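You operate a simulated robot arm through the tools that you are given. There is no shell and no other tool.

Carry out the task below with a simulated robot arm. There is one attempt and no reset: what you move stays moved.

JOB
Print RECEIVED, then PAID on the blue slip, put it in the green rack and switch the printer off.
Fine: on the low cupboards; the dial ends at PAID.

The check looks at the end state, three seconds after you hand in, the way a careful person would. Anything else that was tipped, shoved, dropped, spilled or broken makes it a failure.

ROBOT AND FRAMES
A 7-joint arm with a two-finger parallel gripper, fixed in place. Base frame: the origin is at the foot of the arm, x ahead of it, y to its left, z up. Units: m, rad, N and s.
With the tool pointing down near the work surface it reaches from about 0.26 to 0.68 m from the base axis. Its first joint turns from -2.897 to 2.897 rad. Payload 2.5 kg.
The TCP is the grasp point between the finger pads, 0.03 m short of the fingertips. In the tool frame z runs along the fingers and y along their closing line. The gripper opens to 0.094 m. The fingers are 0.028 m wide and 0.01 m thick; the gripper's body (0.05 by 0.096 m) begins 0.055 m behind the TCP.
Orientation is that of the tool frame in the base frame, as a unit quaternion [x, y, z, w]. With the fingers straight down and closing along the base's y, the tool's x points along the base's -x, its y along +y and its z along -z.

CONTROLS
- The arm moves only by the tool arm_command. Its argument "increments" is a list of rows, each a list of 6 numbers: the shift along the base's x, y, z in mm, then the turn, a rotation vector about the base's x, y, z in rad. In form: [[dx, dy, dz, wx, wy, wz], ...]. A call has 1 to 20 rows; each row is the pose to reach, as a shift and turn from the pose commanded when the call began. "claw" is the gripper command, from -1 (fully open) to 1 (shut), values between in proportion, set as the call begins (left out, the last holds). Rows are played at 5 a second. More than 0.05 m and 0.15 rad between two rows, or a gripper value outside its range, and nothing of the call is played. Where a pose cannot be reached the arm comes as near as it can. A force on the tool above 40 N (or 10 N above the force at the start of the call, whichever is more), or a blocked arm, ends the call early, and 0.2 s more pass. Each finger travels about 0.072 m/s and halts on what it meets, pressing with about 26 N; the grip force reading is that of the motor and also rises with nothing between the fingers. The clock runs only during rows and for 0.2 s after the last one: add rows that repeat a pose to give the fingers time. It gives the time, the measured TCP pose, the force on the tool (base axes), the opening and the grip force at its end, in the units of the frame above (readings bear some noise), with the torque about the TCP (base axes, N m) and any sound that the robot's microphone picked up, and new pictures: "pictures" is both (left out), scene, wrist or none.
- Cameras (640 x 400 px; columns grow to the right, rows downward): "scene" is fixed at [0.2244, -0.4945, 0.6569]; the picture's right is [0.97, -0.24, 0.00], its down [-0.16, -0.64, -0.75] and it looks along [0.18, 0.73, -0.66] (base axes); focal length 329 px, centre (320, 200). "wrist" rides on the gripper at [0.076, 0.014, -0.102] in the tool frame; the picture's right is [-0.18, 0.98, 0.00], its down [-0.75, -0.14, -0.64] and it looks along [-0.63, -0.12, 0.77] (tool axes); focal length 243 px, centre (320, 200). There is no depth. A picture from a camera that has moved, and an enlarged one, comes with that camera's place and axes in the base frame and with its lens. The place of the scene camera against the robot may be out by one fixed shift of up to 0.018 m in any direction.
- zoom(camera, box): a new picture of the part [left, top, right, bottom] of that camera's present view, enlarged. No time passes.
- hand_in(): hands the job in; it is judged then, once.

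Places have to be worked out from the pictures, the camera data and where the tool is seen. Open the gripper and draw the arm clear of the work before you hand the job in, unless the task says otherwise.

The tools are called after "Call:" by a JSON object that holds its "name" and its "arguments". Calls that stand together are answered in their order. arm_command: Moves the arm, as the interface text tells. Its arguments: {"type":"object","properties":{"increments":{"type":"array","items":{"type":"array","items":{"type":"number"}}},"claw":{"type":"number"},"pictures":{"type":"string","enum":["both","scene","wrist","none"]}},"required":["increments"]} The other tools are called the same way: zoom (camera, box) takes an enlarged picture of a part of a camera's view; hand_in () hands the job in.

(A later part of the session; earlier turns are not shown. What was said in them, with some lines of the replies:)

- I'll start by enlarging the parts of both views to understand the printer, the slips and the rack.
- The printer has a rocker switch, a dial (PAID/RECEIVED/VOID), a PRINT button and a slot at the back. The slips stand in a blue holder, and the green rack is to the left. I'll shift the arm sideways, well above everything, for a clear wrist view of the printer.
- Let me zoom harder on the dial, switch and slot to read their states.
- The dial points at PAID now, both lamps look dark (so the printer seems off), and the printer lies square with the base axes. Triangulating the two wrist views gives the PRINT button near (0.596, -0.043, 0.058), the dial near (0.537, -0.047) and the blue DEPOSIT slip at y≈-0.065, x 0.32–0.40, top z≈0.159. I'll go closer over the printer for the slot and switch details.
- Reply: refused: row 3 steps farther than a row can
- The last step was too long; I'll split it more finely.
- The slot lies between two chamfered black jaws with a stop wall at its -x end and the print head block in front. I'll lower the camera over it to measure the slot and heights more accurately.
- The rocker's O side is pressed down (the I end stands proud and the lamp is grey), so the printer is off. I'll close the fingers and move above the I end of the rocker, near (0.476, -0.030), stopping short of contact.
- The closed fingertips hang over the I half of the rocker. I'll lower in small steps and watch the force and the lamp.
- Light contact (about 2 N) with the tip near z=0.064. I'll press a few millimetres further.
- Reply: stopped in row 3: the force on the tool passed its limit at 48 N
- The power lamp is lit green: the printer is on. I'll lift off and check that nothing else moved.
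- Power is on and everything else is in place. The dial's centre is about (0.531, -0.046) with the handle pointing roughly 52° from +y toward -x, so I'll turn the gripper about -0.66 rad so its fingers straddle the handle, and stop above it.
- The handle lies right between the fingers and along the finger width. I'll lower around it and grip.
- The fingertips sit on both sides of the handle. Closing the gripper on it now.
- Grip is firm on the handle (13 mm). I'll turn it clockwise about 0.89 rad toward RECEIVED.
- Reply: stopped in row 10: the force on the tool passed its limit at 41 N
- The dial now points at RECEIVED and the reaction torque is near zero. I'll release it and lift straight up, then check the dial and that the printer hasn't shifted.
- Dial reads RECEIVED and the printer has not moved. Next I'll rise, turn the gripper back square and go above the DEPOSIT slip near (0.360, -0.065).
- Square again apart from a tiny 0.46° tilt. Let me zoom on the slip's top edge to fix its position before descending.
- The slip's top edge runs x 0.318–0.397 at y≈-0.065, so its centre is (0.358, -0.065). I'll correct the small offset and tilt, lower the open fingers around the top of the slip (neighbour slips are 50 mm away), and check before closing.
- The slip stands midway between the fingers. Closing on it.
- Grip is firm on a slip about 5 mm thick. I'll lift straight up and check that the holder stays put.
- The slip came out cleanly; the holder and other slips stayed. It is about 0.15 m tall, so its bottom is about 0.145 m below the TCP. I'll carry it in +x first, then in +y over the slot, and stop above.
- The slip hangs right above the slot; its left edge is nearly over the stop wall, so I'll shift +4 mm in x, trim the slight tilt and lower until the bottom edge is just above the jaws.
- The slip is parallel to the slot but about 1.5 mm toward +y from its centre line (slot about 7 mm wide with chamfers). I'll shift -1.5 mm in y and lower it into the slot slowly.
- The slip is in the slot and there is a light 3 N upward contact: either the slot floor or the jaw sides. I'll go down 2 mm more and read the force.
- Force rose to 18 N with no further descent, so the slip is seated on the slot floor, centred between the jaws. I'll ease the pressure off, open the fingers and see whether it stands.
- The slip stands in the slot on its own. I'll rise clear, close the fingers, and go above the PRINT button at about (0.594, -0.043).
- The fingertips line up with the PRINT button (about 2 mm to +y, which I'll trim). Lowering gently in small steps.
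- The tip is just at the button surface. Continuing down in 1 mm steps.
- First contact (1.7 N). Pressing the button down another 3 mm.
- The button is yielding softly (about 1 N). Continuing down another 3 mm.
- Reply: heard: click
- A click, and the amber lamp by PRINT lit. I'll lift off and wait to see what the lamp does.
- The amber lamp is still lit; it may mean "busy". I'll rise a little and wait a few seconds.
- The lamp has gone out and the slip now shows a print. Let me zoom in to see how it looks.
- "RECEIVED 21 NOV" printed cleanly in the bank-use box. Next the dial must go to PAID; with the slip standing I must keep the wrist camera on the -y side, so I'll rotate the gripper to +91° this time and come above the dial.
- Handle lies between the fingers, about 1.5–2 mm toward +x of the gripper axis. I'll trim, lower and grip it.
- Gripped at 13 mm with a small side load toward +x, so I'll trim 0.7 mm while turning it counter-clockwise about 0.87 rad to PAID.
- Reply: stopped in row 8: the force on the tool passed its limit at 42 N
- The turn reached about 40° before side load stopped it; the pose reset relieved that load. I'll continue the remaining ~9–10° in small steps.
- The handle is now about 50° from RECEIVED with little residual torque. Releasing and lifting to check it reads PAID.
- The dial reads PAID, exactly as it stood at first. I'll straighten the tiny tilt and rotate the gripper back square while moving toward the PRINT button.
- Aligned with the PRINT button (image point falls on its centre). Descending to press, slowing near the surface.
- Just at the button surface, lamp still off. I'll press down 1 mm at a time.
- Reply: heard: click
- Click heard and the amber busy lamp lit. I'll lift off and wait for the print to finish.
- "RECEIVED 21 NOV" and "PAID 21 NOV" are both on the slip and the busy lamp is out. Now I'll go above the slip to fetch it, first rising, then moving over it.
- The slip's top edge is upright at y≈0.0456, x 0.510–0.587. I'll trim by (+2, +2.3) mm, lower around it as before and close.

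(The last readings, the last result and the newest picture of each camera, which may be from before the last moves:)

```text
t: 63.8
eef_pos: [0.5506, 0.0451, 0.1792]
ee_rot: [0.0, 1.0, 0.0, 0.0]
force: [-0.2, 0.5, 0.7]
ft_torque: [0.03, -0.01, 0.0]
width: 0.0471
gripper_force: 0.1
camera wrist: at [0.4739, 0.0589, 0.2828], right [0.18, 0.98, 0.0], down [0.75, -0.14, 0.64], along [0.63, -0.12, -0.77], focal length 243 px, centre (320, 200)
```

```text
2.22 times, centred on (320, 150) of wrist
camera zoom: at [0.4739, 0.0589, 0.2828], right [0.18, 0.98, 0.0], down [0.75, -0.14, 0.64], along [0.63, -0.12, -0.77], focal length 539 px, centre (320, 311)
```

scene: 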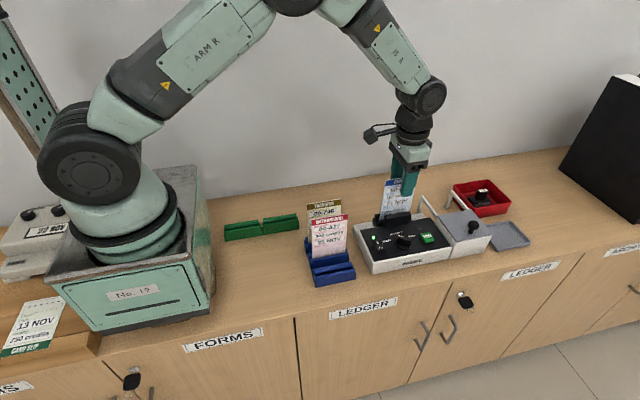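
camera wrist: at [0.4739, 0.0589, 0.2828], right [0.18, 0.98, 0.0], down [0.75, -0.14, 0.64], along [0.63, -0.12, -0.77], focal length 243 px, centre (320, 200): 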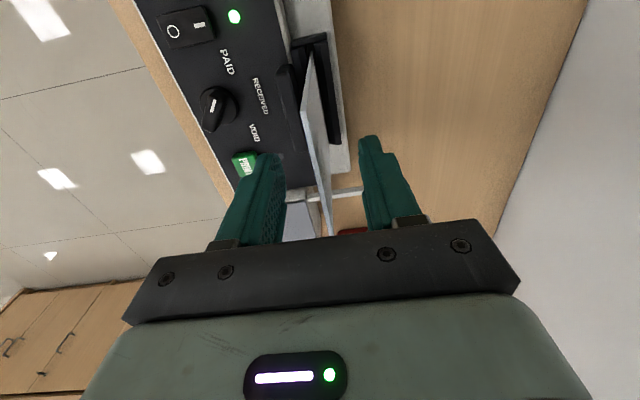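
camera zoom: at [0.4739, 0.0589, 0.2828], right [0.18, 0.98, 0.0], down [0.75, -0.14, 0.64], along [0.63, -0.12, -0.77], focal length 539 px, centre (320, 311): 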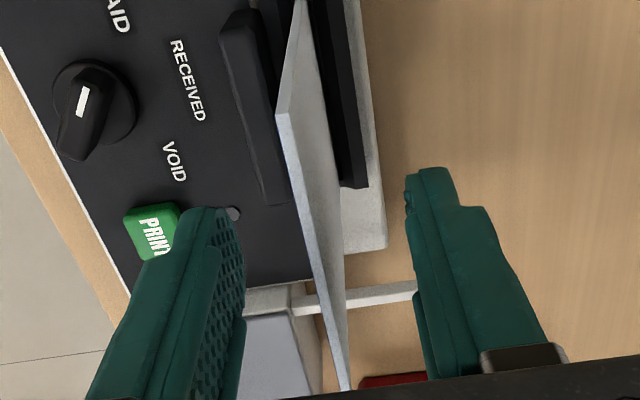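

The slip stands centred between the fingers. Closing on it and then lifting straight up.

Call:
{"name": "arm_command", "arguments": {"increments": [[0, 0, 0, 0, 0, 0], [0, 0, 0, 0, 0, 0], [0, 0, 0, 0, 0, 0], [0, 0, 0, 0, 0, 0]], "claw": 1, "pictures": "none"}}

Call:
{"name": "arm_command", "arguments": {"increments": [[0, 0, 6, 0, 0, 0], [0, 0, 15, 0, 0, 0], [0, 0, 30, 0, 0, 0], [0, 0, 60, 0, 0, 0], [0, 0, 100, 0, 0, 0], [0, 0, 140, 0, 0, 0], [0, 0, 140, 0, 0, 0]]}}

Call:
{"name": "zoom", "arguments": {"camera": "scene", "box": [350, 110, 450, 260]}}

```text
t: 64.8
eef_pos: [0.5499, 0.0457, 0.18]
ee_rot: [0.0, 1.0, 0.0, -0.001]
force: [0.1, 0.5, 0.0]
ft_torque: [0.01, 0.0, 0.02]
width: 0.0055
gripper_force: 26.4
```

```text
t: 66.4
eef_pos: [0.5499, 0.0458, 0.321]
ee_rot: [0.0, 1.0, 0.001, 0.0]
force: [0.3, 0.5, -0.7]
ft_torque: [-0.01, -0.01, 0.0]
width: 0.0056
gripper_force: 25.8
camera wrist: at [0.4736, 0.0594, 0.4227], right [0.18, 0.98, 0.0], down [0.75, -0.14, 0.64], along [0.63, -0.12, -0.77], focal length 243 px, centre (320, 200)
```

scene: 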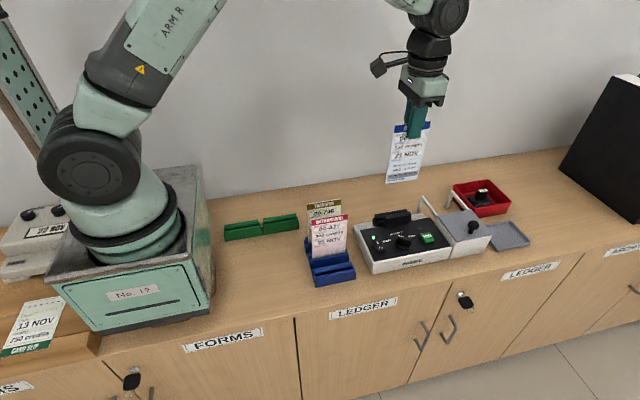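
wrist: 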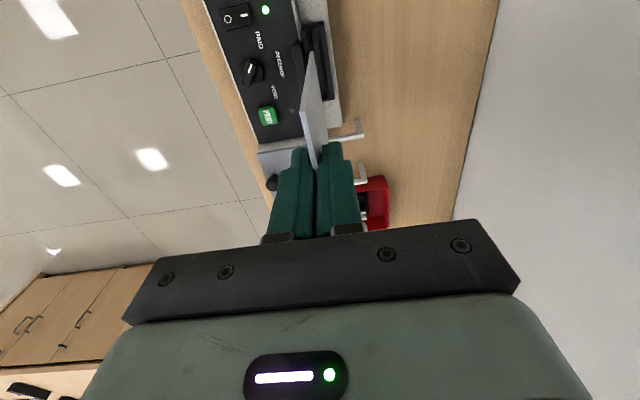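

```text
2.67 times, centred on (400, 185) of scene
camera zoom: at [0.2244, -0.4945, 0.6569], right [0.97, -0.24, 0.0], down [-0.16, -0.64, -0.75], along [0.18, 0.73, -0.66], focal length 877 px, centre (107, 240)
```

zoom: 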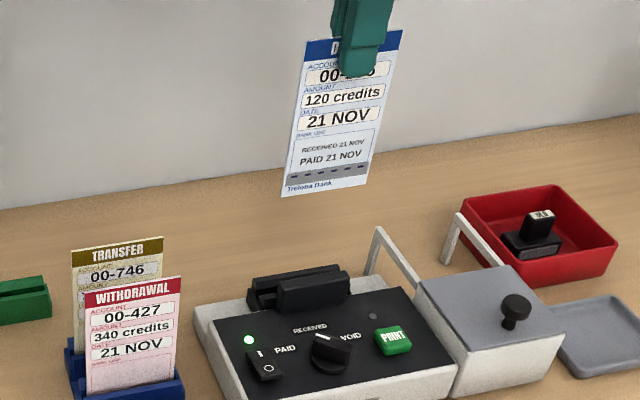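

Both prints are visible on the slip. Next stop is the green rack: from the scene view its right section's groove runs about x 0.22–0.31 at y≈0.134. I'll carry the slip round behind the holder at a safe height.

Call:
{"name": "arm_command", "arguments": {"increments": [[0, 25, 20, 0, 0, 0], [-15, 60, 35, 0, 0, 0], [-50, 88, 40, 0, 0, 0], [-95, 88, 40, 0, 0, 0], [-140, 88, 40, 0, 0, 0], [-185, 88, 40, 0, 0, 0], [-225, 88, 40, 0, 0, 0], [-225, 88, 40, 0, 0, 0]]}}

```text
t: 68.2
eef_pos: [0.327, 0.1326, 0.3603]
ee_rot: [-0.001, 1.0, -0.001, 0.001]
force: [0.2, 0.1, 0.0]
ft_torque: [0.02, 0.0, -0.01]
width: 0.0055
gripper_force: 26.5
camera wrist: at [0.2507, 0.1463, 0.4634], right [0.18, 0.98, 0.0], down [0.75, -0.14, 0.64], along [0.63, -0.12, -0.77], focal length 243 px, centre (320, 200)
```

scene: 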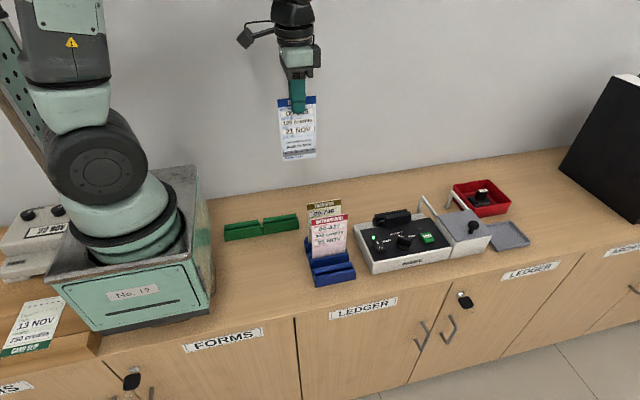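
wrist: 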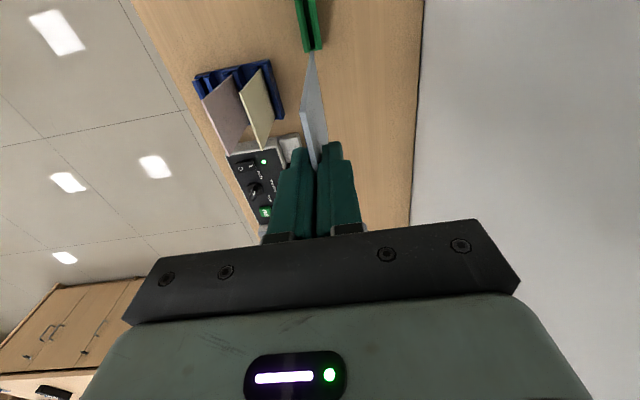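

The rack's right end is now visible at the top of the wrist view. I'll move on to x≈0.268 for a better look before lowering.

Call:
{"name": "arm_command", "arguments": {"increments": [[-20, -4, 0, 0, 0, 0], [-40, -8, 0, 0, 0, 0], [-57, -10, 0, 0, 0, 0], [-57, -10, 0, 0, 0, 0]]}}

Call:
{"name": "zoom", "arguments": {"camera": "wrist", "box": [270, 0, 390, 160]}}

Call:
{"name": "zoom", "arguments": {"camera": "scene", "box": [210, 90, 330, 250]}}

```text
t: 69.2
eef_pos: [0.2662, 0.1232, 0.3609]
ee_rot: [0.0, 1.0, 0.0, 0.0]
force: [-0.6, 0.0, 0.6]
ft_torque: [-0.01, -0.03, -0.01]
width: 0.0055
gripper_force: 26.2
camera wrist: at [0.1908, 0.137, 0.4638], right [0.18, 0.98, 0.0], down [0.75, -0.14, 0.64], along [0.63, -0.12, -0.77], focal length 243 px, centre (320, 200)
```

scene: 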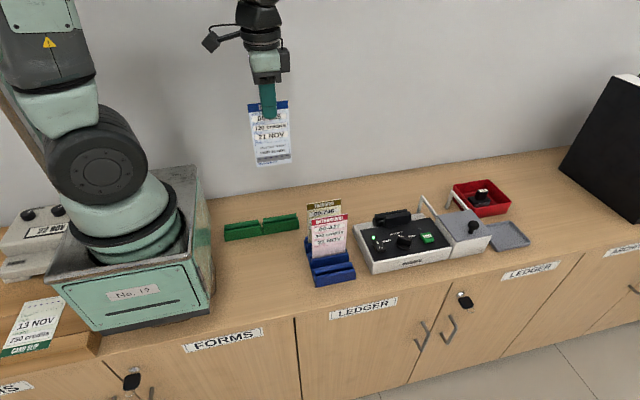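
wrist: 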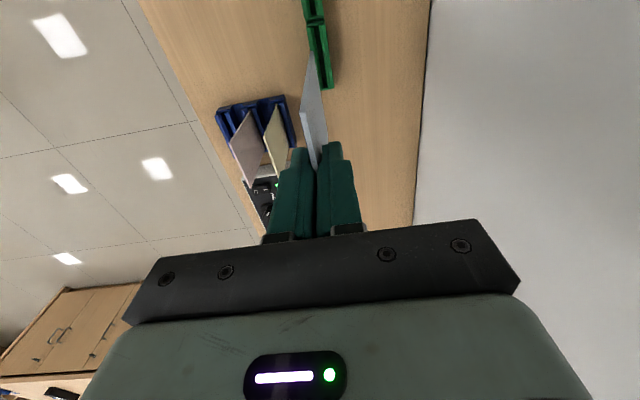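

```text
2.50 times, centred on (330, 80) of wrist
camera zoom: at [0.1908, 0.137, 0.4638], right [0.18, 0.98, 0.0], down [0.75, -0.14, 0.64], along [0.63, -0.12, -0.77], focal length 606 px, centre (295, 500)
```

zoom: 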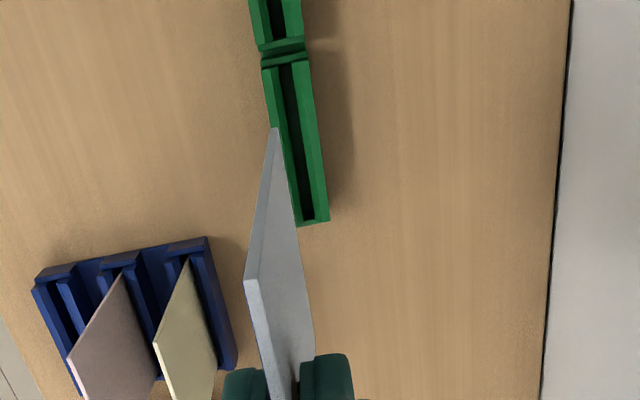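

```text
2.50 times, centred on (270, 170) of scene
camera zoom: at [0.2244, -0.4945, 0.6569], right [0.97, -0.24, 0.0], down [-0.16, -0.64, -0.75], along [0.18, 0.73, -0.66], focal length 822 px, centre (445, 275)
```

zoom: 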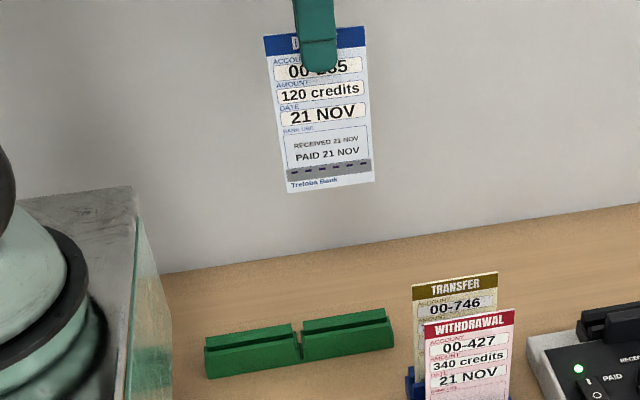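

The rack groove of the right section runs x≈0.2225–0.307 at y≈0.124, with a stop at its -x end; the slip (±39 mm) is nearly over it. I'll lower until the slip's bottom is about 2–3 cm above the rack.

Call:
{"name": "arm_command", "arguments": {"increments": [[0, 1, -35, 0, 0, 0], [0, 1, -70, 0, 0, 0], [0, 1, -105, 0, 0, 0], [0, 1, -135, 0, 0, 0], [0, 1, -150, 0, 0, 0], [0, 1, -150, 0, 0, 0]]}}

Call:
{"name": "zoom", "arguments": {"camera": "wrist", "box": [270, 0, 390, 160]}}

Call:
{"name": "zoom", "arguments": {"camera": "scene", "box": [210, 130, 330, 260]}}

```text
t: 70.6
eef_pos: [0.2695, 0.1235, 0.2092]
ee_rot: [-0.001, 1.0, 0.0, 0.0]
force: [-0.1, 0.4, -0.3]
ft_torque: [0.01, -0.01, -0.02]
width: 0.0054
gripper_force: 26.3
camera wrist: at [0.1929, 0.138, 0.3126], right [0.18, 0.98, 0.0], down [0.75, -0.14, 0.64], along [0.63, -0.12, -0.77], focal length 243 px, centre (320, 200)
```

scene: 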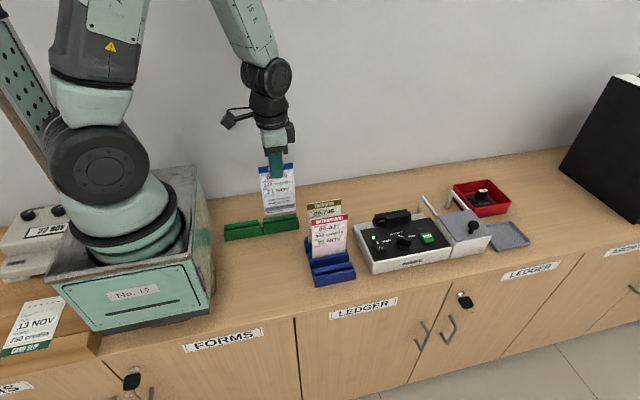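
wrist: 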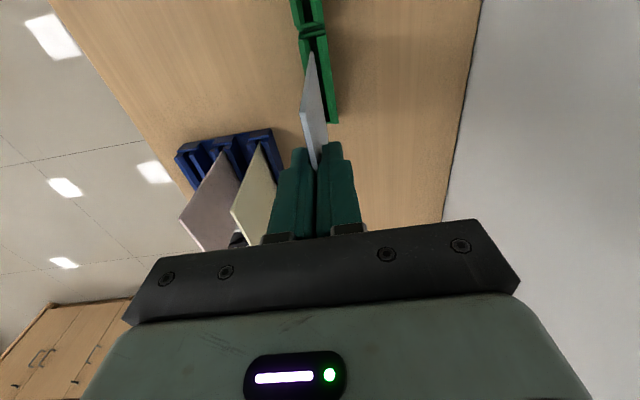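

```text
2.50 times, centred on (330, 80) of wrist
camera zoom: at [0.1929, 0.138, 0.3126], right [0.18, 0.98, 0.0], down [0.75, -0.14, 0.64], along [0.63, -0.12, -0.77], focal length 606 px, centre (295, 500)
```

zoom: 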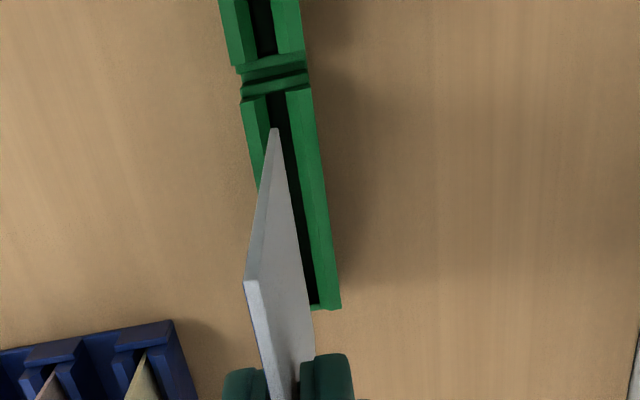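

```text
3.08 times, centred on (270, 195) of scene
camera zoom: at [0.2244, -0.4945, 0.6569], right [0.97, -0.24, 0.0], down [-0.16, -0.64, -0.75], along [0.18, 0.73, -0.66], focal length 1012 px, centre (474, 215)
```

zoom: 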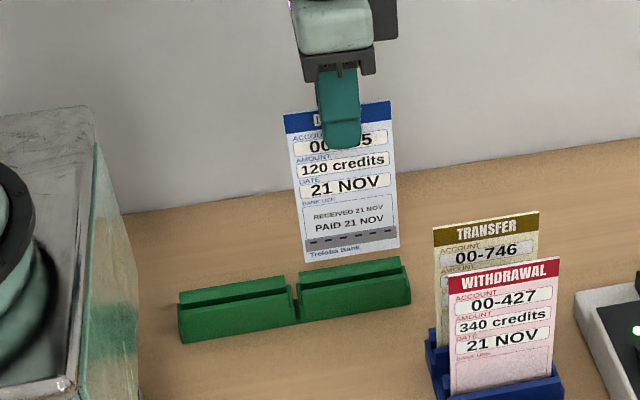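

Call:
{"name": "zoom", "arguments": {"camera": "wrist", "box": [290, 15, 350, 55]}}

Call:
{"name": "zoom", "arguments": {"camera": "wrist", "box": [296, 90, 356, 130]}}

```text
10.00 times, centred on (320, 35) of wrist
camera zoom: at [0.1929, 0.138, 0.3126], right [0.18, 0.98, 0.0], down [0.75, -0.14, 0.64], along [0.63, -0.12, -0.77], focal length 2426 px, centre (320, 1850)
```

zoom: 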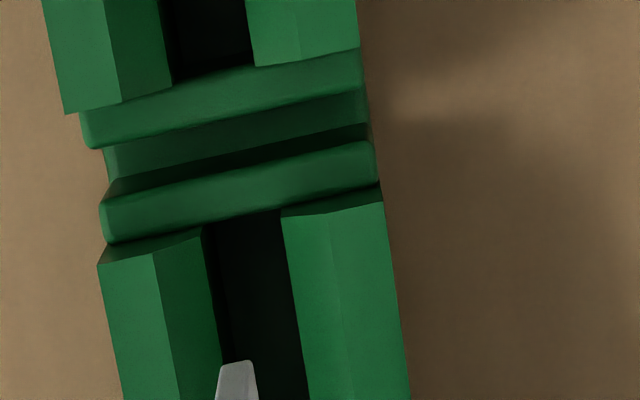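

```text
10.00 times, centred on (326, 110) of wrist
camera zoom: at [0.1929, 0.138, 0.3126], right [0.18, 0.98, 0.0], down [0.75, -0.14, 0.64], along [0.63, -0.12, -0.77], focal length 2426 px, centre (260, 1100)
```

zoom: 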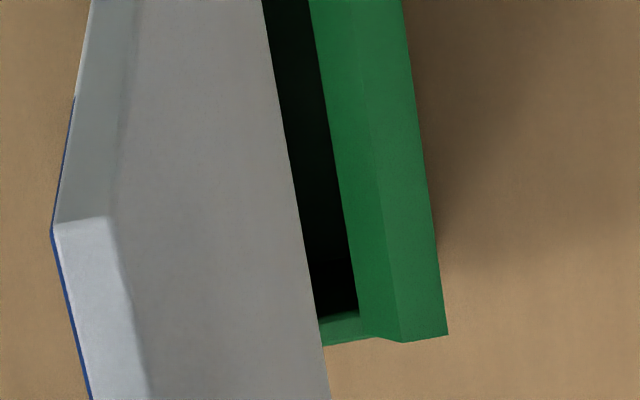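

The slip is aligned with the rack groove within half a millimetre in y; I'll shift -1.5 mm in x to centre it and lower it in slowly.

Call:
{"name": "arm_command", "arguments": {"increments": [[-1.5, 0.4, -8, 0, 0, 0], [-1.5, 0.4, -16, 0, 0, 0], [-1.5, 0.4, -23, 0, 0, 0], [-1.5, 0.4, -29, 0, 0, 0], [-1.5, 0.4, -34, 0, 0, 0], [-1.5, 0.4, -38, 0, 0, 0], [-1.5, 0.4, -42, 0, 0, 0], [-1.5, 0.4, -42, 0, 0, 0]]}}

Call:
{"name": "zoom", "arguments": {"camera": "wrist", "box": [280, 10, 370, 150]}}

Call:
{"name": "zoom", "arguments": {"camera": "scene", "box": [220, 150, 320, 250]}}

```text
t: 72.4
eef_pos: [0.2672, 0.1239, 0.1666]
ee_rot: [0.0, 1.0, 0.0, 0.0]
force: [0.2, 0.0, 0.3]
ft_torque: [-0.01, -0.01, 0.01]
width: 0.0057
gripper_force: 26.2
camera wrist: at [0.1912, 0.1387, 0.2698], right [0.18, 0.98, 0.0], down [0.75, -0.14, 0.64], along [0.63, -0.12, -0.77], focal length 243 px, centre (320, 200)
```

scene: 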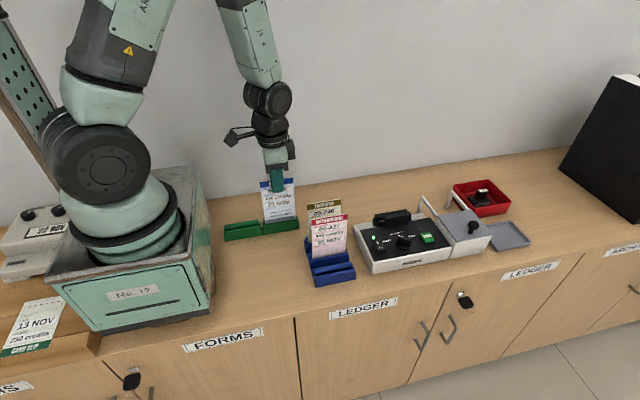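
wrist: 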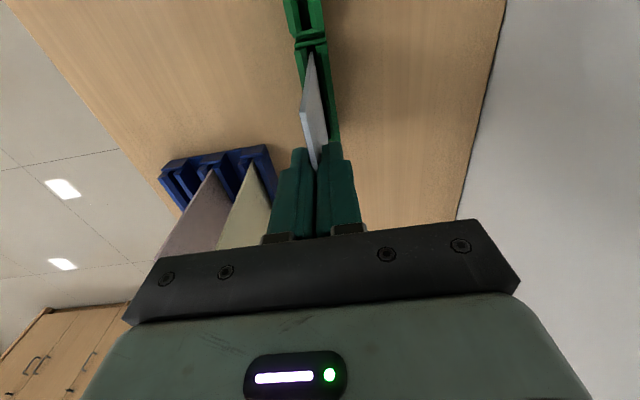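

```text
2.86 times, centred on (325, 80) of wrist
camera zoom: at [0.1912, 0.1387, 0.2698], right [0.18, 0.98, 0.0], down [0.75, -0.14, 0.64], along [0.63, -0.12, -0.77], focal length 693 px, centre (306, 543)
```

zoom: 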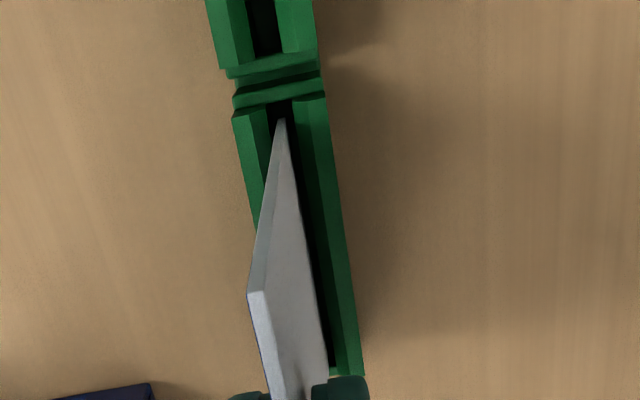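

```text
4.00 times, centred on (270, 200) of scene
camera zoom: at [0.2244, -0.4945, 0.6569], right [0.97, -0.24, 0.0], down [-0.16, -0.64, -0.75], along [0.18, 0.73, -0.66], focal length 1316 px, centre (520, 200)
```

zoom: 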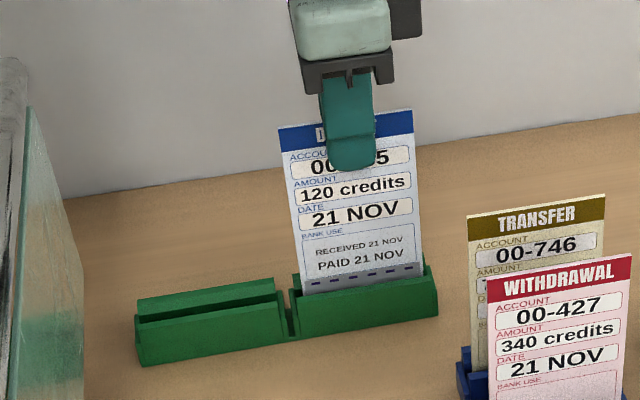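

The slip is entering the groove freely. Continuing down in 2 mm steps toward the floor.

Call:
{"name": "arm_command", "arguments": {"increments": [[0, 0, -2, 0, 0, 0], [0, 0, -4, 0, 0, 0], [0, 0, -6, 0, 0, 0], [0, 0, -8, 0, 0, 0], [0, 0, -9, 0, 0, 0]], "pictures": "none"}}

```text
t: 73.6
eef_pos: [0.2646, 0.1244, 0.1567]
ee_rot: [0.0, 1.0, 0.001, 0.001]
force: [0.1, -0.9, -0.5]
ft_torque: [0.02, 0.02, 0.04]
width: 0.0057
gripper_force: 26.7
```

No contact yet. A few more millimetres, 1 mm at a time.

Call:
{"name": "arm_command", "arguments": {"increments": [[0, 0, -1, 0, 0, 0], [0, 0, -2, 0, 0, 0], [0, 0, -3, 0, 0, 0], [0, 0, -3, 0, 0, 0]]}}

Call:
{"name": "zoom", "arguments": {"camera": "wrist", "box": [280, 10, 370, 150]}}

Call:
{"name": "zoom", "arguments": {"camera": "scene", "box": [220, 150, 320, 250]}}

```text
t: 74.6
eef_pos: [0.2674, 0.1262, 0.1554]
ee_rot: [0.0, 1.0, -0.001, 0.0]
force: [-0.1, 0.4, 6.9]
ft_torque: [-0.02, 0.05, -0.01]
width: 0.0059
gripper_force: 25.8
camera wrist: at [0.1907, 0.1401, 0.2574], right [0.18, 0.98, 0.0], down [0.75, -0.14, 0.64], along [0.63, -0.12, -0.77], focal length 243 px, centre (320, 200)
```

scene: 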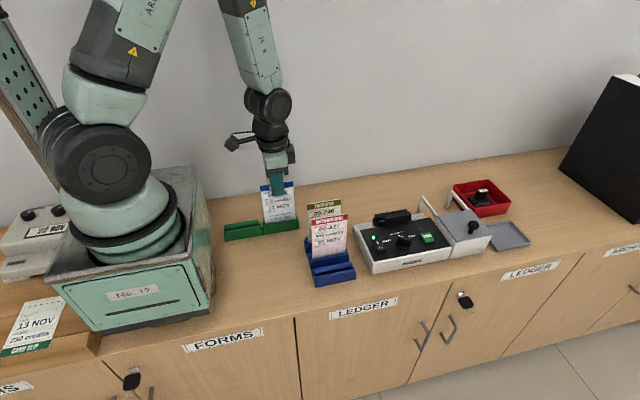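
wrist: 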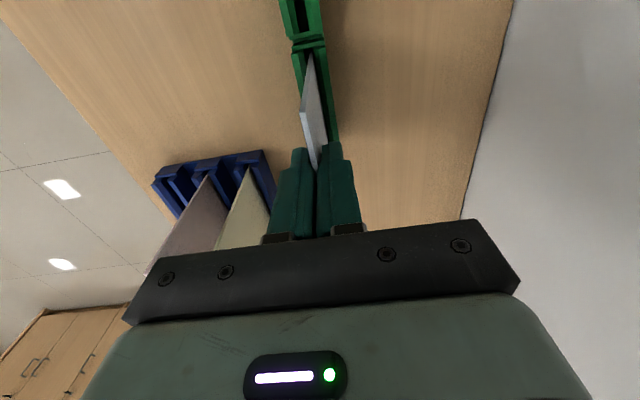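

```text
2.86 times, centred on (325, 80) of wrist
camera zoom: at [0.1907, 0.1401, 0.2574], right [0.18, 0.98, 0.0], down [0.75, -0.14, 0.64], along [0.63, -0.12, -0.77], focal length 693 px, centre (306, 543)
```

zoom: 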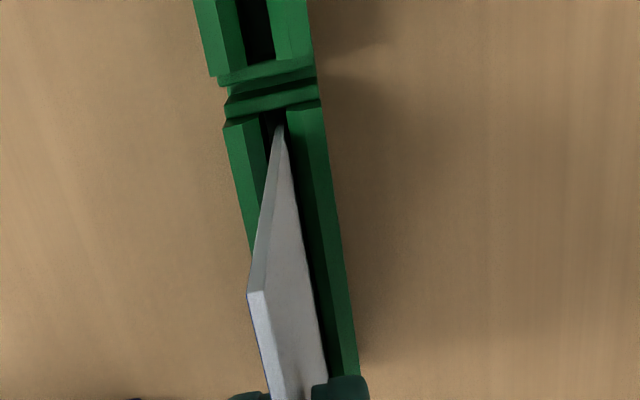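

```text
4.00 times, centred on (270, 200) of scene
camera zoom: at [0.2244, -0.4945, 0.6569], right [0.97, -0.24, 0.0], down [-0.16, -0.64, -0.75], along [0.18, 0.73, -0.66], focal length 1316 px, centre (520, 200)
```

zoom: 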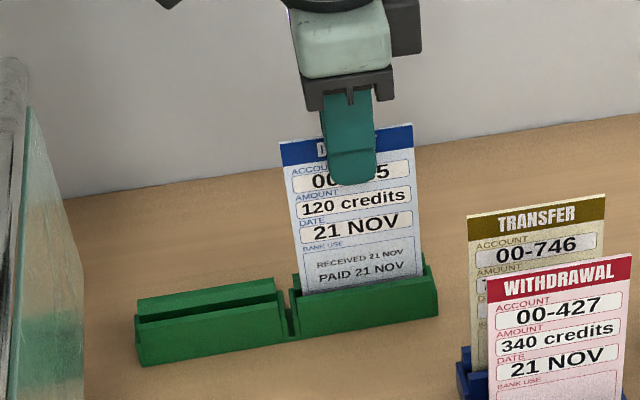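

About 7 N of contact: the slip's bottom rests on the rack floor. I'll ease off 1 mm and open the fingers.

Call:
{"name": "arm_command", "arguments": {"increments": [[0, 0, 0.8, 0, 0, 0], [0, 0, 0.8, 0, 0, 0]], "pictures": "none"}}

Call:
{"name": "arm_command", "arguments": {"increments": [[0, 0, 0, 0, 0, 0], [0, 0, 0, 0, 0, 0], [0, 0, 0, 0, 0, 0]], "claw": 0.1}}

Call:
{"name": "zoom", "arguments": {"camera": "scene", "box": [220, 150, 320, 250]}}

Call:
{"name": "zoom", "arguments": {"camera": "wrist", "box": [260, 10, 400, 200]}}

```text
t: 75.2
eef_pos: [0.2667, 0.1261, 0.1551]
ee_rot: [0.001, 1.0, 0.0, 0.0]
force: [0.1, -0.9, -0.9]
ft_torque: [0.0, -0.02, -0.03]
width: 0.0055
gripper_force: 25.7
```

```text
t: 76.0
eef_pos: [0.2657, 0.1261, 0.1543]
ee_rot: [0.0, 1.0, 0.0, 0.001]
force: [0.8, -0.2, -0.9]
ft_torque: [0.02, -0.01, 0.02]
width: 0.0422
gripper_force: 0.0
camera wrist: at [0.1907, 0.1396, 0.2581], right [0.18, 0.98, 0.0], down [0.75, -0.14, 0.64], along [0.63, -0.12, -0.77], focal length 243 px, centre (320, 200)
```

scene: 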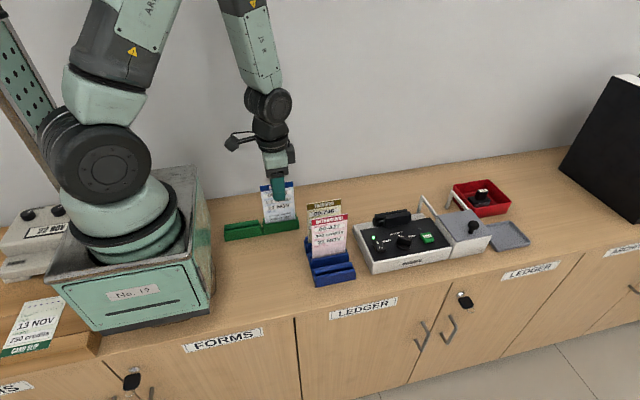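
wrist: 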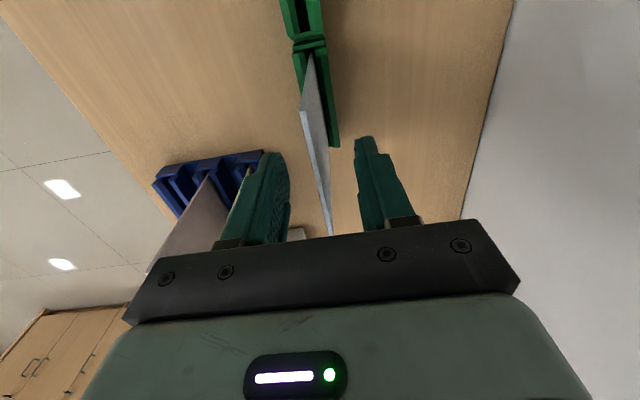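

```text
4.00 times, centred on (270, 200) of scene
camera zoom: at [0.2244, -0.4945, 0.6569], right [0.97, -0.24, 0.0], down [-0.16, -0.64, -0.75], along [0.18, 0.73, -0.66], focal length 1316 px, centre (520, 200)
```

zoom: 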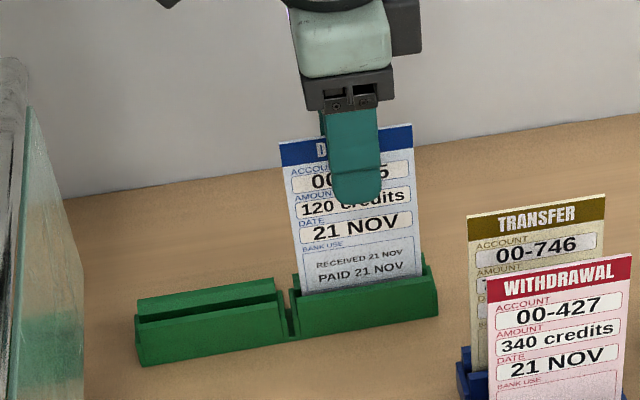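

```text
2.11 times, centred on (330, 105) of wrist
camera zoom: at [0.1907, 0.1396, 0.2581], right [0.18, 0.98, 0.0], down [0.75, -0.14, 0.64], along [0.63, -0.12, -0.77], focal length 511 px, centre (299, 400)
```

zoom: 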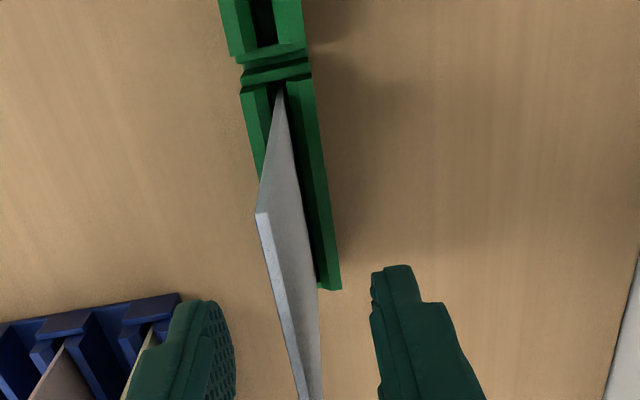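

The slip stands upright in the green rack on its own. I'll rise straight up clear of it, then check.

Call:
{"name": "arm_command", "arguments": {"increments": [[0, 0, 25, 0, 0, 0], [0, 0, 60, 0, 0, 0], [0, 0, 100, 0, 0, 0], [0, 0, 140, 0, 0, 0], [0, 0, 150, 0, 0, 0], [0, 0, 150, 0, 0, 0]]}}

Call:
{"name": "zoom", "arguments": {"camera": "scene", "box": [220, 150, 320, 250]}}

```text
t: 77.4
eef_pos: [0.2678, 0.1266, 0.305]
ee_rot: [0.0, 1.0, -0.001, 0.0]
force: [0.6, 0.2, -0.3]
ft_torque: [0.01, 0.01, 0.02]
width: 0.0425
gripper_force: 0.1
camera wrist: at [0.1916, 0.1408, 0.4085], right [0.18, 0.98, 0.0], down [0.75, -0.14, 0.64], along [0.63, -0.12, -0.77], focal length 243 px, centre (320, 200)
```

scene: 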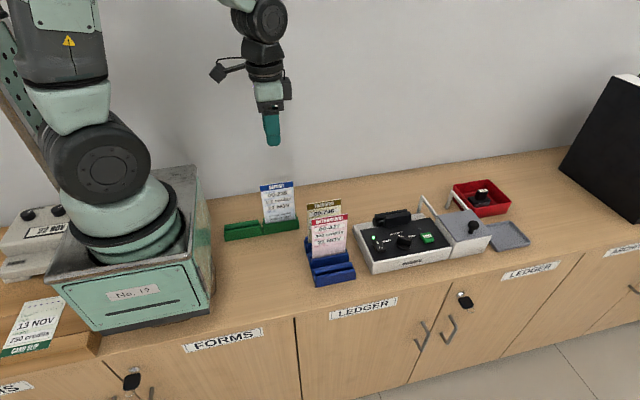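
wrist: 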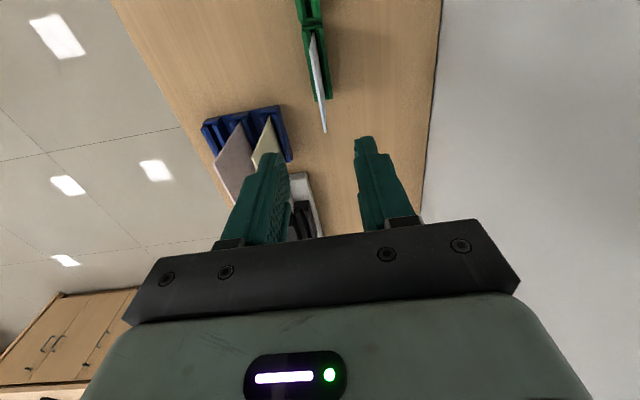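

```text
4.00 times, centred on (270, 200) of scene
camera zoom: at [0.2244, -0.4945, 0.6569], right [0.97, -0.24, 0.0], down [-0.16, -0.64, -0.75], along [0.18, 0.73, -0.66], focal length 1316 px, centre (520, 200)
```

zoom: 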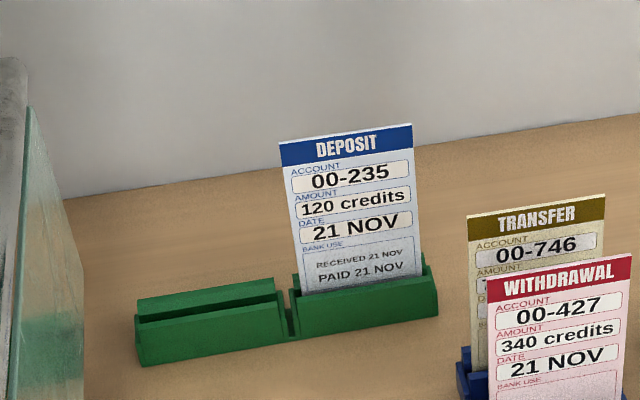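

Slip rests neatly in the rack with both prints visible. Now for the switch: I'll close the fingers and go above the rocker's O end at about (0.476, -0.058).

Call:
{"name": "arm_command", "arguments": {"increments": [[30, -26, 0, 0, 0, 0], [60, -52, 0, 0, 0, 0], [90, -79, 0, 0, 0, 0], [120, -105, 0, 0, 0, 0], [150, -132, 0, 0, 0, 0], [180, -158, 0, 0, 0, 0], [209, -183.5, 0, 0, 0, 0], [209, -183.5, -45, 0, 0, 0], [209, -183.5, -90, 0, 0, 0], [209, -183.5, -135, 0, 0, 0], [209, -183.5, -170, 0, 0, 0], [209, -183.5, -190, 0, 0, 0], [209, -183.5, -190, 0, 0, 0]], "claw": 1}}

Call:
{"name": "zoom", "arguments": {"camera": "wrist", "box": [240, 90, 400, 190]}}

Call:
{"name": "zoom", "arguments": {"camera": "scene", "box": [350, 195, 450, 265]}}

```text
t: 80.2
eef_pos: [0.4757, -0.0584, 0.1166]
ee_rot: [0.0, 1.0, 0.0, 0.0]
force: [-0.3, 0.0, 0.4]
ft_torque: [-0.01, 0.02, 0.05]
width: 0.0001
gripper_force: 26.2
camera wrist: at [0.3992, -0.0441, 0.2198], right [0.18, 0.98, 0.0], down [0.75, -0.14, 0.64], along [0.63, -0.12, -0.77], focal length 243 px, centre (320, 200)
```

scene: 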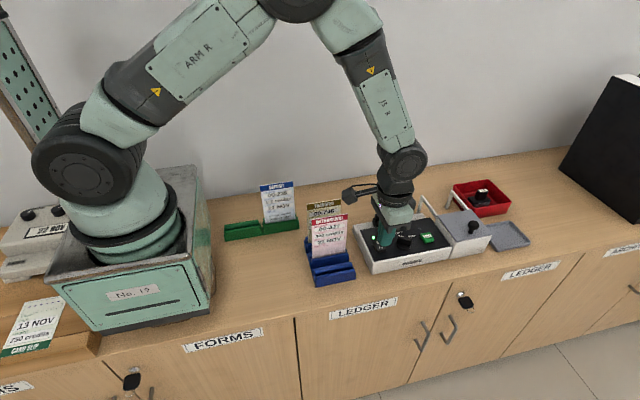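
wrist: 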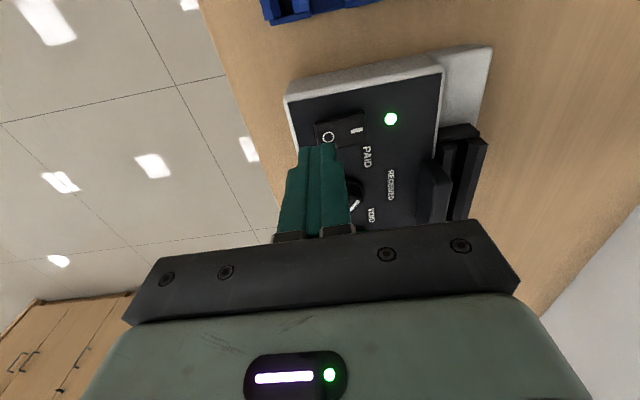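

```text
4.00 times, centred on (320, 140) of wrist
camera zoom: at [0.3992, -0.0441, 0.2198], right [0.18, 0.98, 0.0], down [0.75, -0.14, 0.64], along [0.63, -0.12, -0.77], focal length 970 px, centre (320, 440)
```

zoom: 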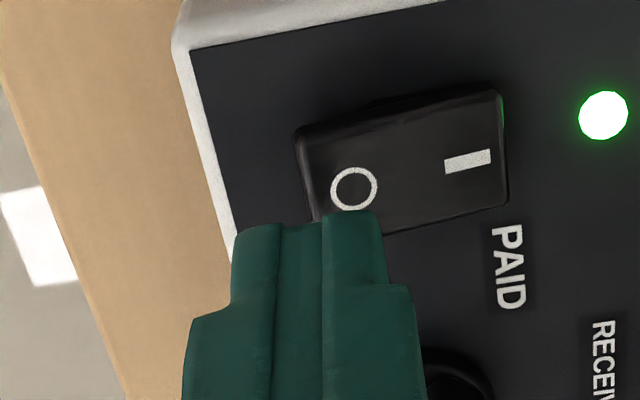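

```text
5.71 times, centred on (400, 230) of scene
camera zoom: at [0.2244, -0.4945, 0.6569], right [0.97, -0.24, 0.0], down [-0.16, -0.64, -0.75], along [0.18, 0.73, -0.66], focal length 1880 px, centre (-137, 29)
```

zoom: 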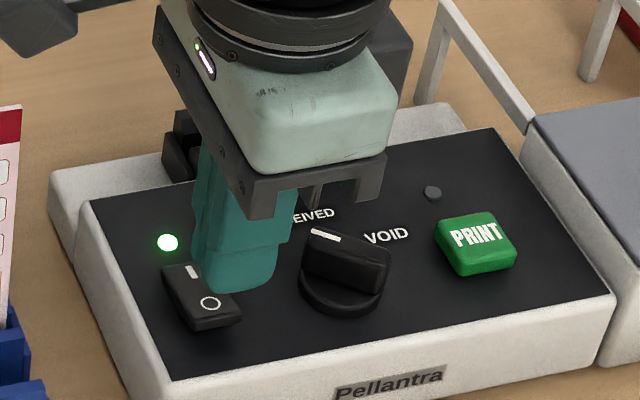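

The fingers hang a few millimetres outside the O mark; I'll shift (-3, +3) mm and lower in small steps.

Call:
{"name": "arm_command", "arguments": {"increments": [[-3, 3, -5, 0, 0, 0], [-3, 3, -11, 0, 0, 0], [-3, 3, -15, 0, 0, 0], [-3, 3, -17, 0, 0, 0], [-3, 3, -19, 0, 0, 0]]}}

Call:
{"name": "zoom", "arguments": {"camera": "wrist", "box": [240, 90, 400, 190]}}

```text
t: 81.4
eef_pos: [0.4729, -0.055, 0.0978]
ee_rot: [0.0, 1.0, 0.0, -0.001]
force: [-0.7, 0.1, 1.3]
ft_torque: [0.0, 0.04, -0.02]
width: 0.0
gripper_force: 26.6
camera wrist: at [0.396, -0.0407, 0.2003], right [0.18, 0.98, 0.0], down [0.75, -0.14, 0.64], along [0.63, -0.12, -0.77], focal length 243 px, centre (320, 200)
```

scene: 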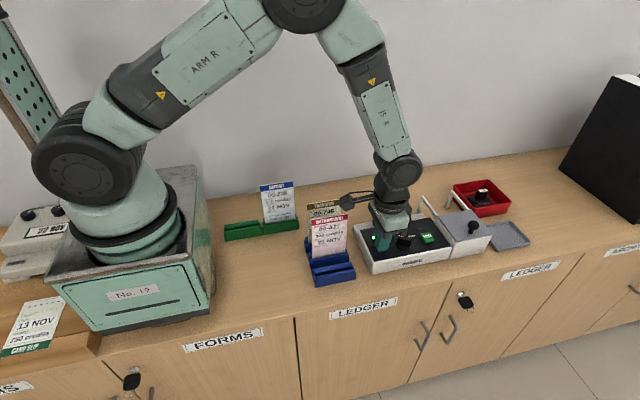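
wrist: 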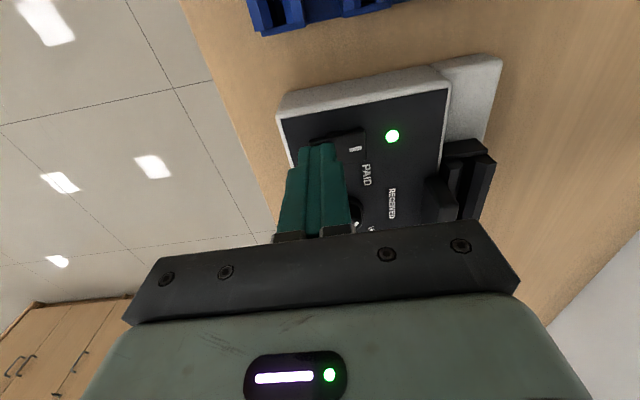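

```text
4.00 times, centred on (320, 140) of wrist
camera zoom: at [0.396, -0.0407, 0.2003], right [0.18, 0.98, 0.0], down [0.75, -0.14, 0.64], along [0.63, -0.12, -0.77], focal length 970 px, centre (320, 440)
```

zoom: 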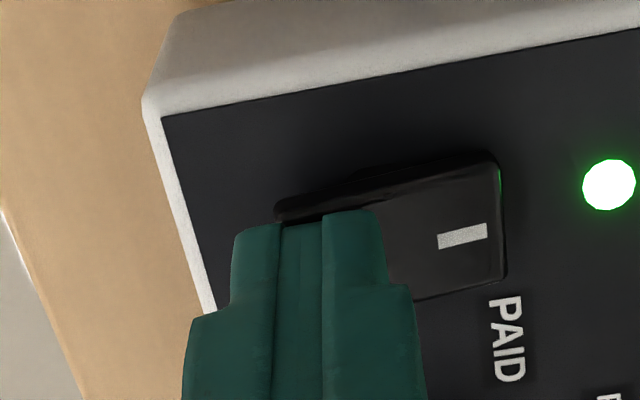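

Light contact on the O end. Pressing on in 1 mm steps, watching the lamp.

Call:
{"name": "arm_command", "arguments": {"increments": [[0, 0, -1, 0, 0, 0], [0, 0, -2, 0, 0, 0], [0, 0, -3, 0, 0, 0]], "pictures": "wrist"}}

```text
t: 82.2
eef_pos: [0.4734, -0.054, 0.0938]
ee_rot: [0.0, 1.0, -0.001, 0.0]
force: [0.3, -0.6, 1.3]
ft_torque: [-0.03, 0.02, 0.01]
width: 0.0001
gripper_force: 27.0
camera wrist: at [0.3966, -0.0408, 0.1966], right [0.18, 0.98, 0.0], down [0.75, -0.14, 0.64], along [0.63, -0.12, -0.77], focal length 243 px, centre (320, 200)
```

wrist: 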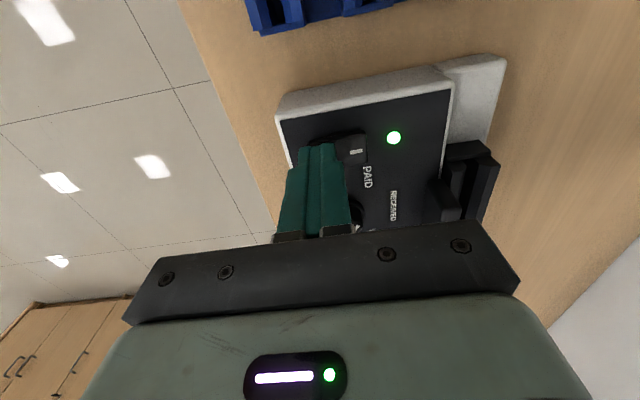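

Still lit; continuing down another 2–3 mm.

Call:
{"name": "arm_command", "arguments": {"increments": [[0, 0, -1, 0, 0, 0], [0, 0, -2, 0, 0, 0]], "pictures": "wrist"}}

```text
t: 82.8
eef_pos: [0.4731, -0.0558, 0.0909]
ee_rot: [-0.001, 1.0, -0.001, -0.001]
force: [-11.5, -4.5, 25.7]
ft_torque: [0.08, 0.32, 0.09]
width: 0.0002
gripper_force: 25.7
camera wrist: at [0.3971, -0.0412, 0.1947], right [0.18, 0.98, 0.0], down [0.75, -0.14, 0.64], along [0.63, -0.12, -0.77], focal length 243 px, centre (320, 200)
```

wrist: 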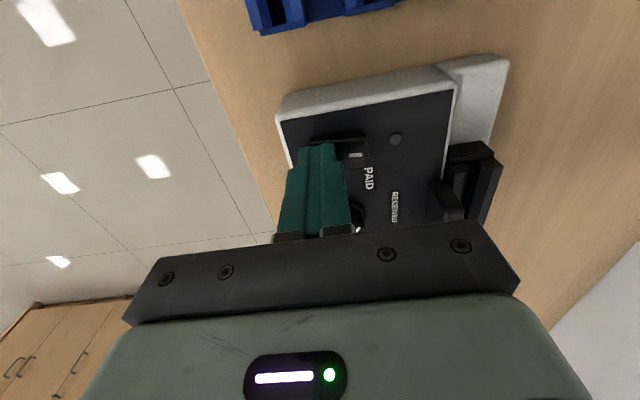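

The lamp is out and the rocker has gone over to O. Lifting straight off now.

Call:
{"name": "arm_command", "arguments": {"increments": [[0, 0, 5, 0, 0, 0], [0, 0, 20, 0, 0, 0], [0, 0, 60, 0, 0, 0], [0, 0, 105, 0, 0, 0], [0, 0, 150, 0, 0, 0], [0, 0, 195, 0, 0, 0], [0, 0, 240, 0, 0, 0], [0, 0, 240, 0, 0, 0]]}}

Call:
{"name": "zoom", "arguments": {"camera": "scene", "box": [350, 185, 450, 265]}}

Call:
{"name": "zoom", "arguments": {"camera": "scene", "box": [210, 160, 370, 300]}}

```text
t: 84.6
eef_pos: [0.4753, -0.0533, 0.3294]
ee_rot: [0.0, 1.0, -0.001, -0.001]
force: [-0.4, 0.0, 0.6]
ft_torque: [0.0, -0.01, 0.01]
width: 0.0
gripper_force: 26.4
camera wrist: at [0.3988, -0.0388, 0.4331], right [0.18, 0.98, 0.0], down [0.75, -0.14, 0.64], along [0.63, -0.12, -0.77], focal length 243 px, centre (320, 200)
```

scene: 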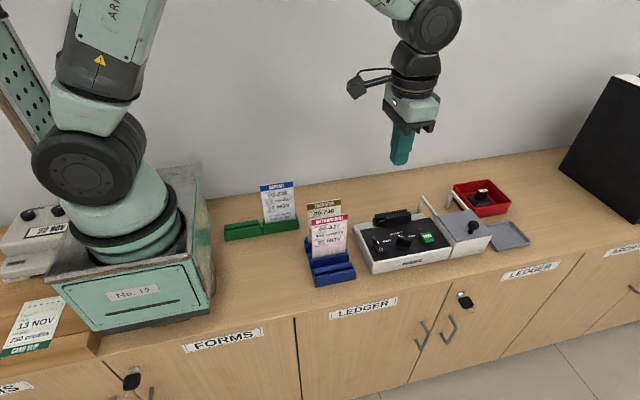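
wrist: 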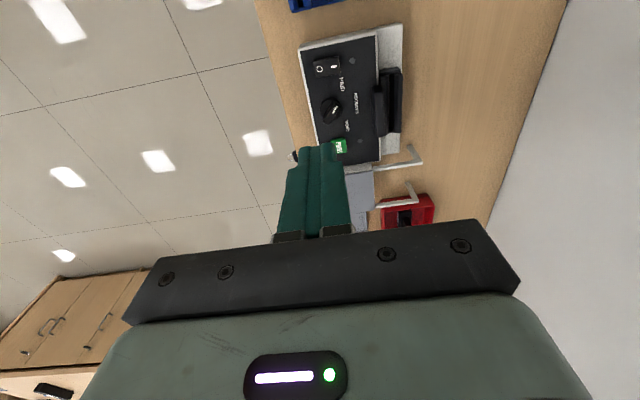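

```text
5.00 times, centred on (400, 225) of scene
camera zoom: at [0.2244, -0.4945, 0.6569], right [0.97, -0.24, 0.0], down [-0.16, -0.64, -0.75], along [0.18, 0.73, -0.66], focal length 1645 px, centre (-80, 75)
```

zoom: 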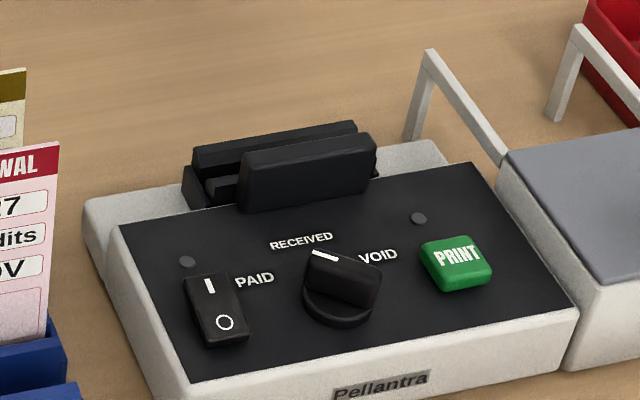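

```text
2.86 times, centred on (290, 230) of scene
camera zoom: at [0.2244, -0.4945, 0.6569], right [0.97, -0.24, 0.0], down [-0.16, -0.64, -0.75], along [0.18, 0.73, -0.66], focal length 940 px, centre (406, 114)
```

zoom: 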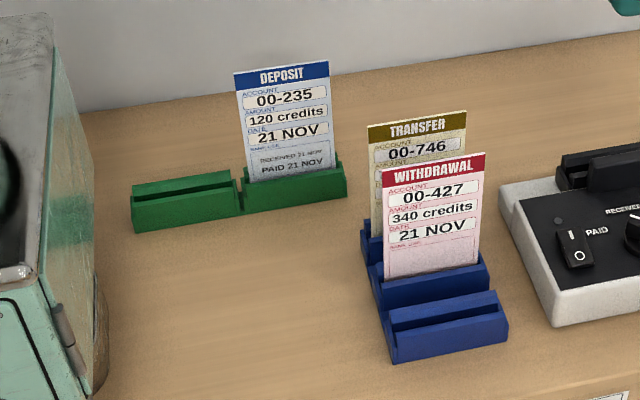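

The printer is off, the dial is at PAID, the slip is in the green rack, and nothing else has moved. I'll open the gripper and draw back to about the start pose.

Call:
{"name": "arm_command", "arguments": {"increments": [[-20, -20, 8, 0, 0, 0], [-40, -45, 15, 0, 0, 0], [-60, -70, 25, 0, 0, 0], [-84, -85, 32, 0, 0, 0], [-84, -85, 32, 0, 0, 0], [-84, -85, 32, 0, 0, 0], [-84, -85, 32, 0, 0, 0]], "claw": -1}}

Call:
{"name": "zoom", "arguments": {"camera": "scene", "box": [210, 150, 550, 310]}}

```text
t: 86.2
eef_pos: [0.3864, -0.1367, 0.3622]
ee_rot: [0.0, 1.0, 0.0, 0.0]
force: [0.6, 0.0, -0.3]
ft_torque: [-0.01, 0.0, -0.02]
width: 0.0938
gripper_force: 0.1
camera wrist: at [0.3104, -0.1238, 0.465], right [0.18, 0.98, 0.0], down [0.75, -0.14, 0.64], along [0.63, -0.12, -0.77], focal length 243 px, centre (320, 200)
```

scene: 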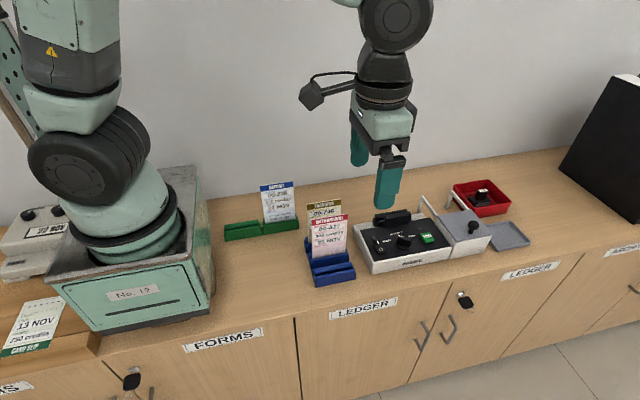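
wrist: 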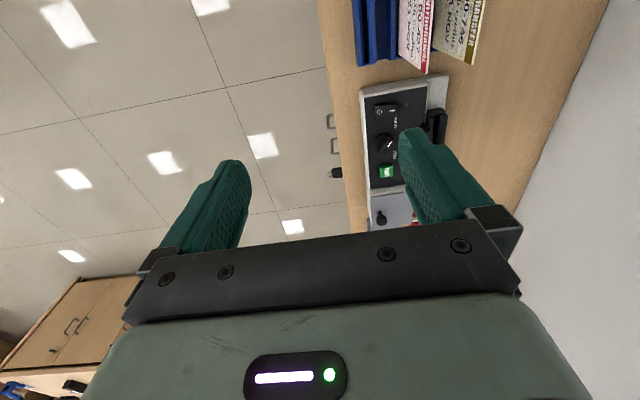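

```text
1.88 times, centred on (380, 230) of scene
camera zoom: at [0.2244, -0.4945, 0.6569], right [0.97, -0.24, 0.0], down [-0.16, -0.64, -0.75], along [0.18, 0.73, -0.66], focal length 619 px, centre (207, 144)
```

zoom: 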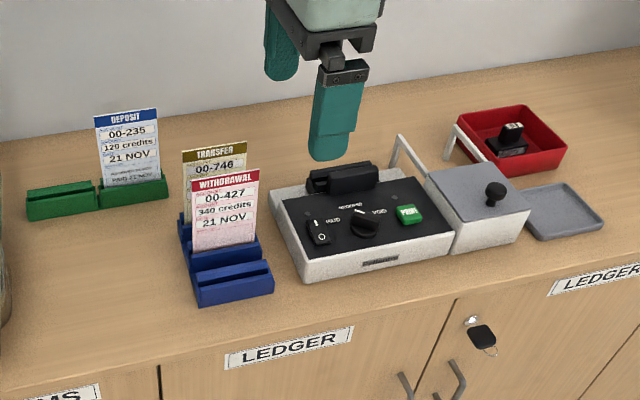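

The slip in the green rack reads RECEIVED then PAID, the dial is at PAID and the printer is off. The gripper is open and clear of the work, so I'm handing the job in.

Call:
{"name": "hand_in", "arguments": {}}

```text
The job is handed in.
```

I've handed the job in. The blue DEPOSIT slip now reads "RECEIVED 21 NOV" and, below it, "PAID 21 NOV". It stands in the right-hand section of the green rack.

- **Printer:** it is switched off with its lamp out, and the dial is at PAID.
- **Arm:** the gripper is open and the arm is back near its starting position.
- **Everything else:** in the last pictures the other slips, the holder, the red box and the tray look as they did at the start.
- **Force limits:** the 40 N limit stopped a move three times, once on the power rocker (48 N) and twice while turning the dial (41 N and 42 N). The printer looked unmoved each time.
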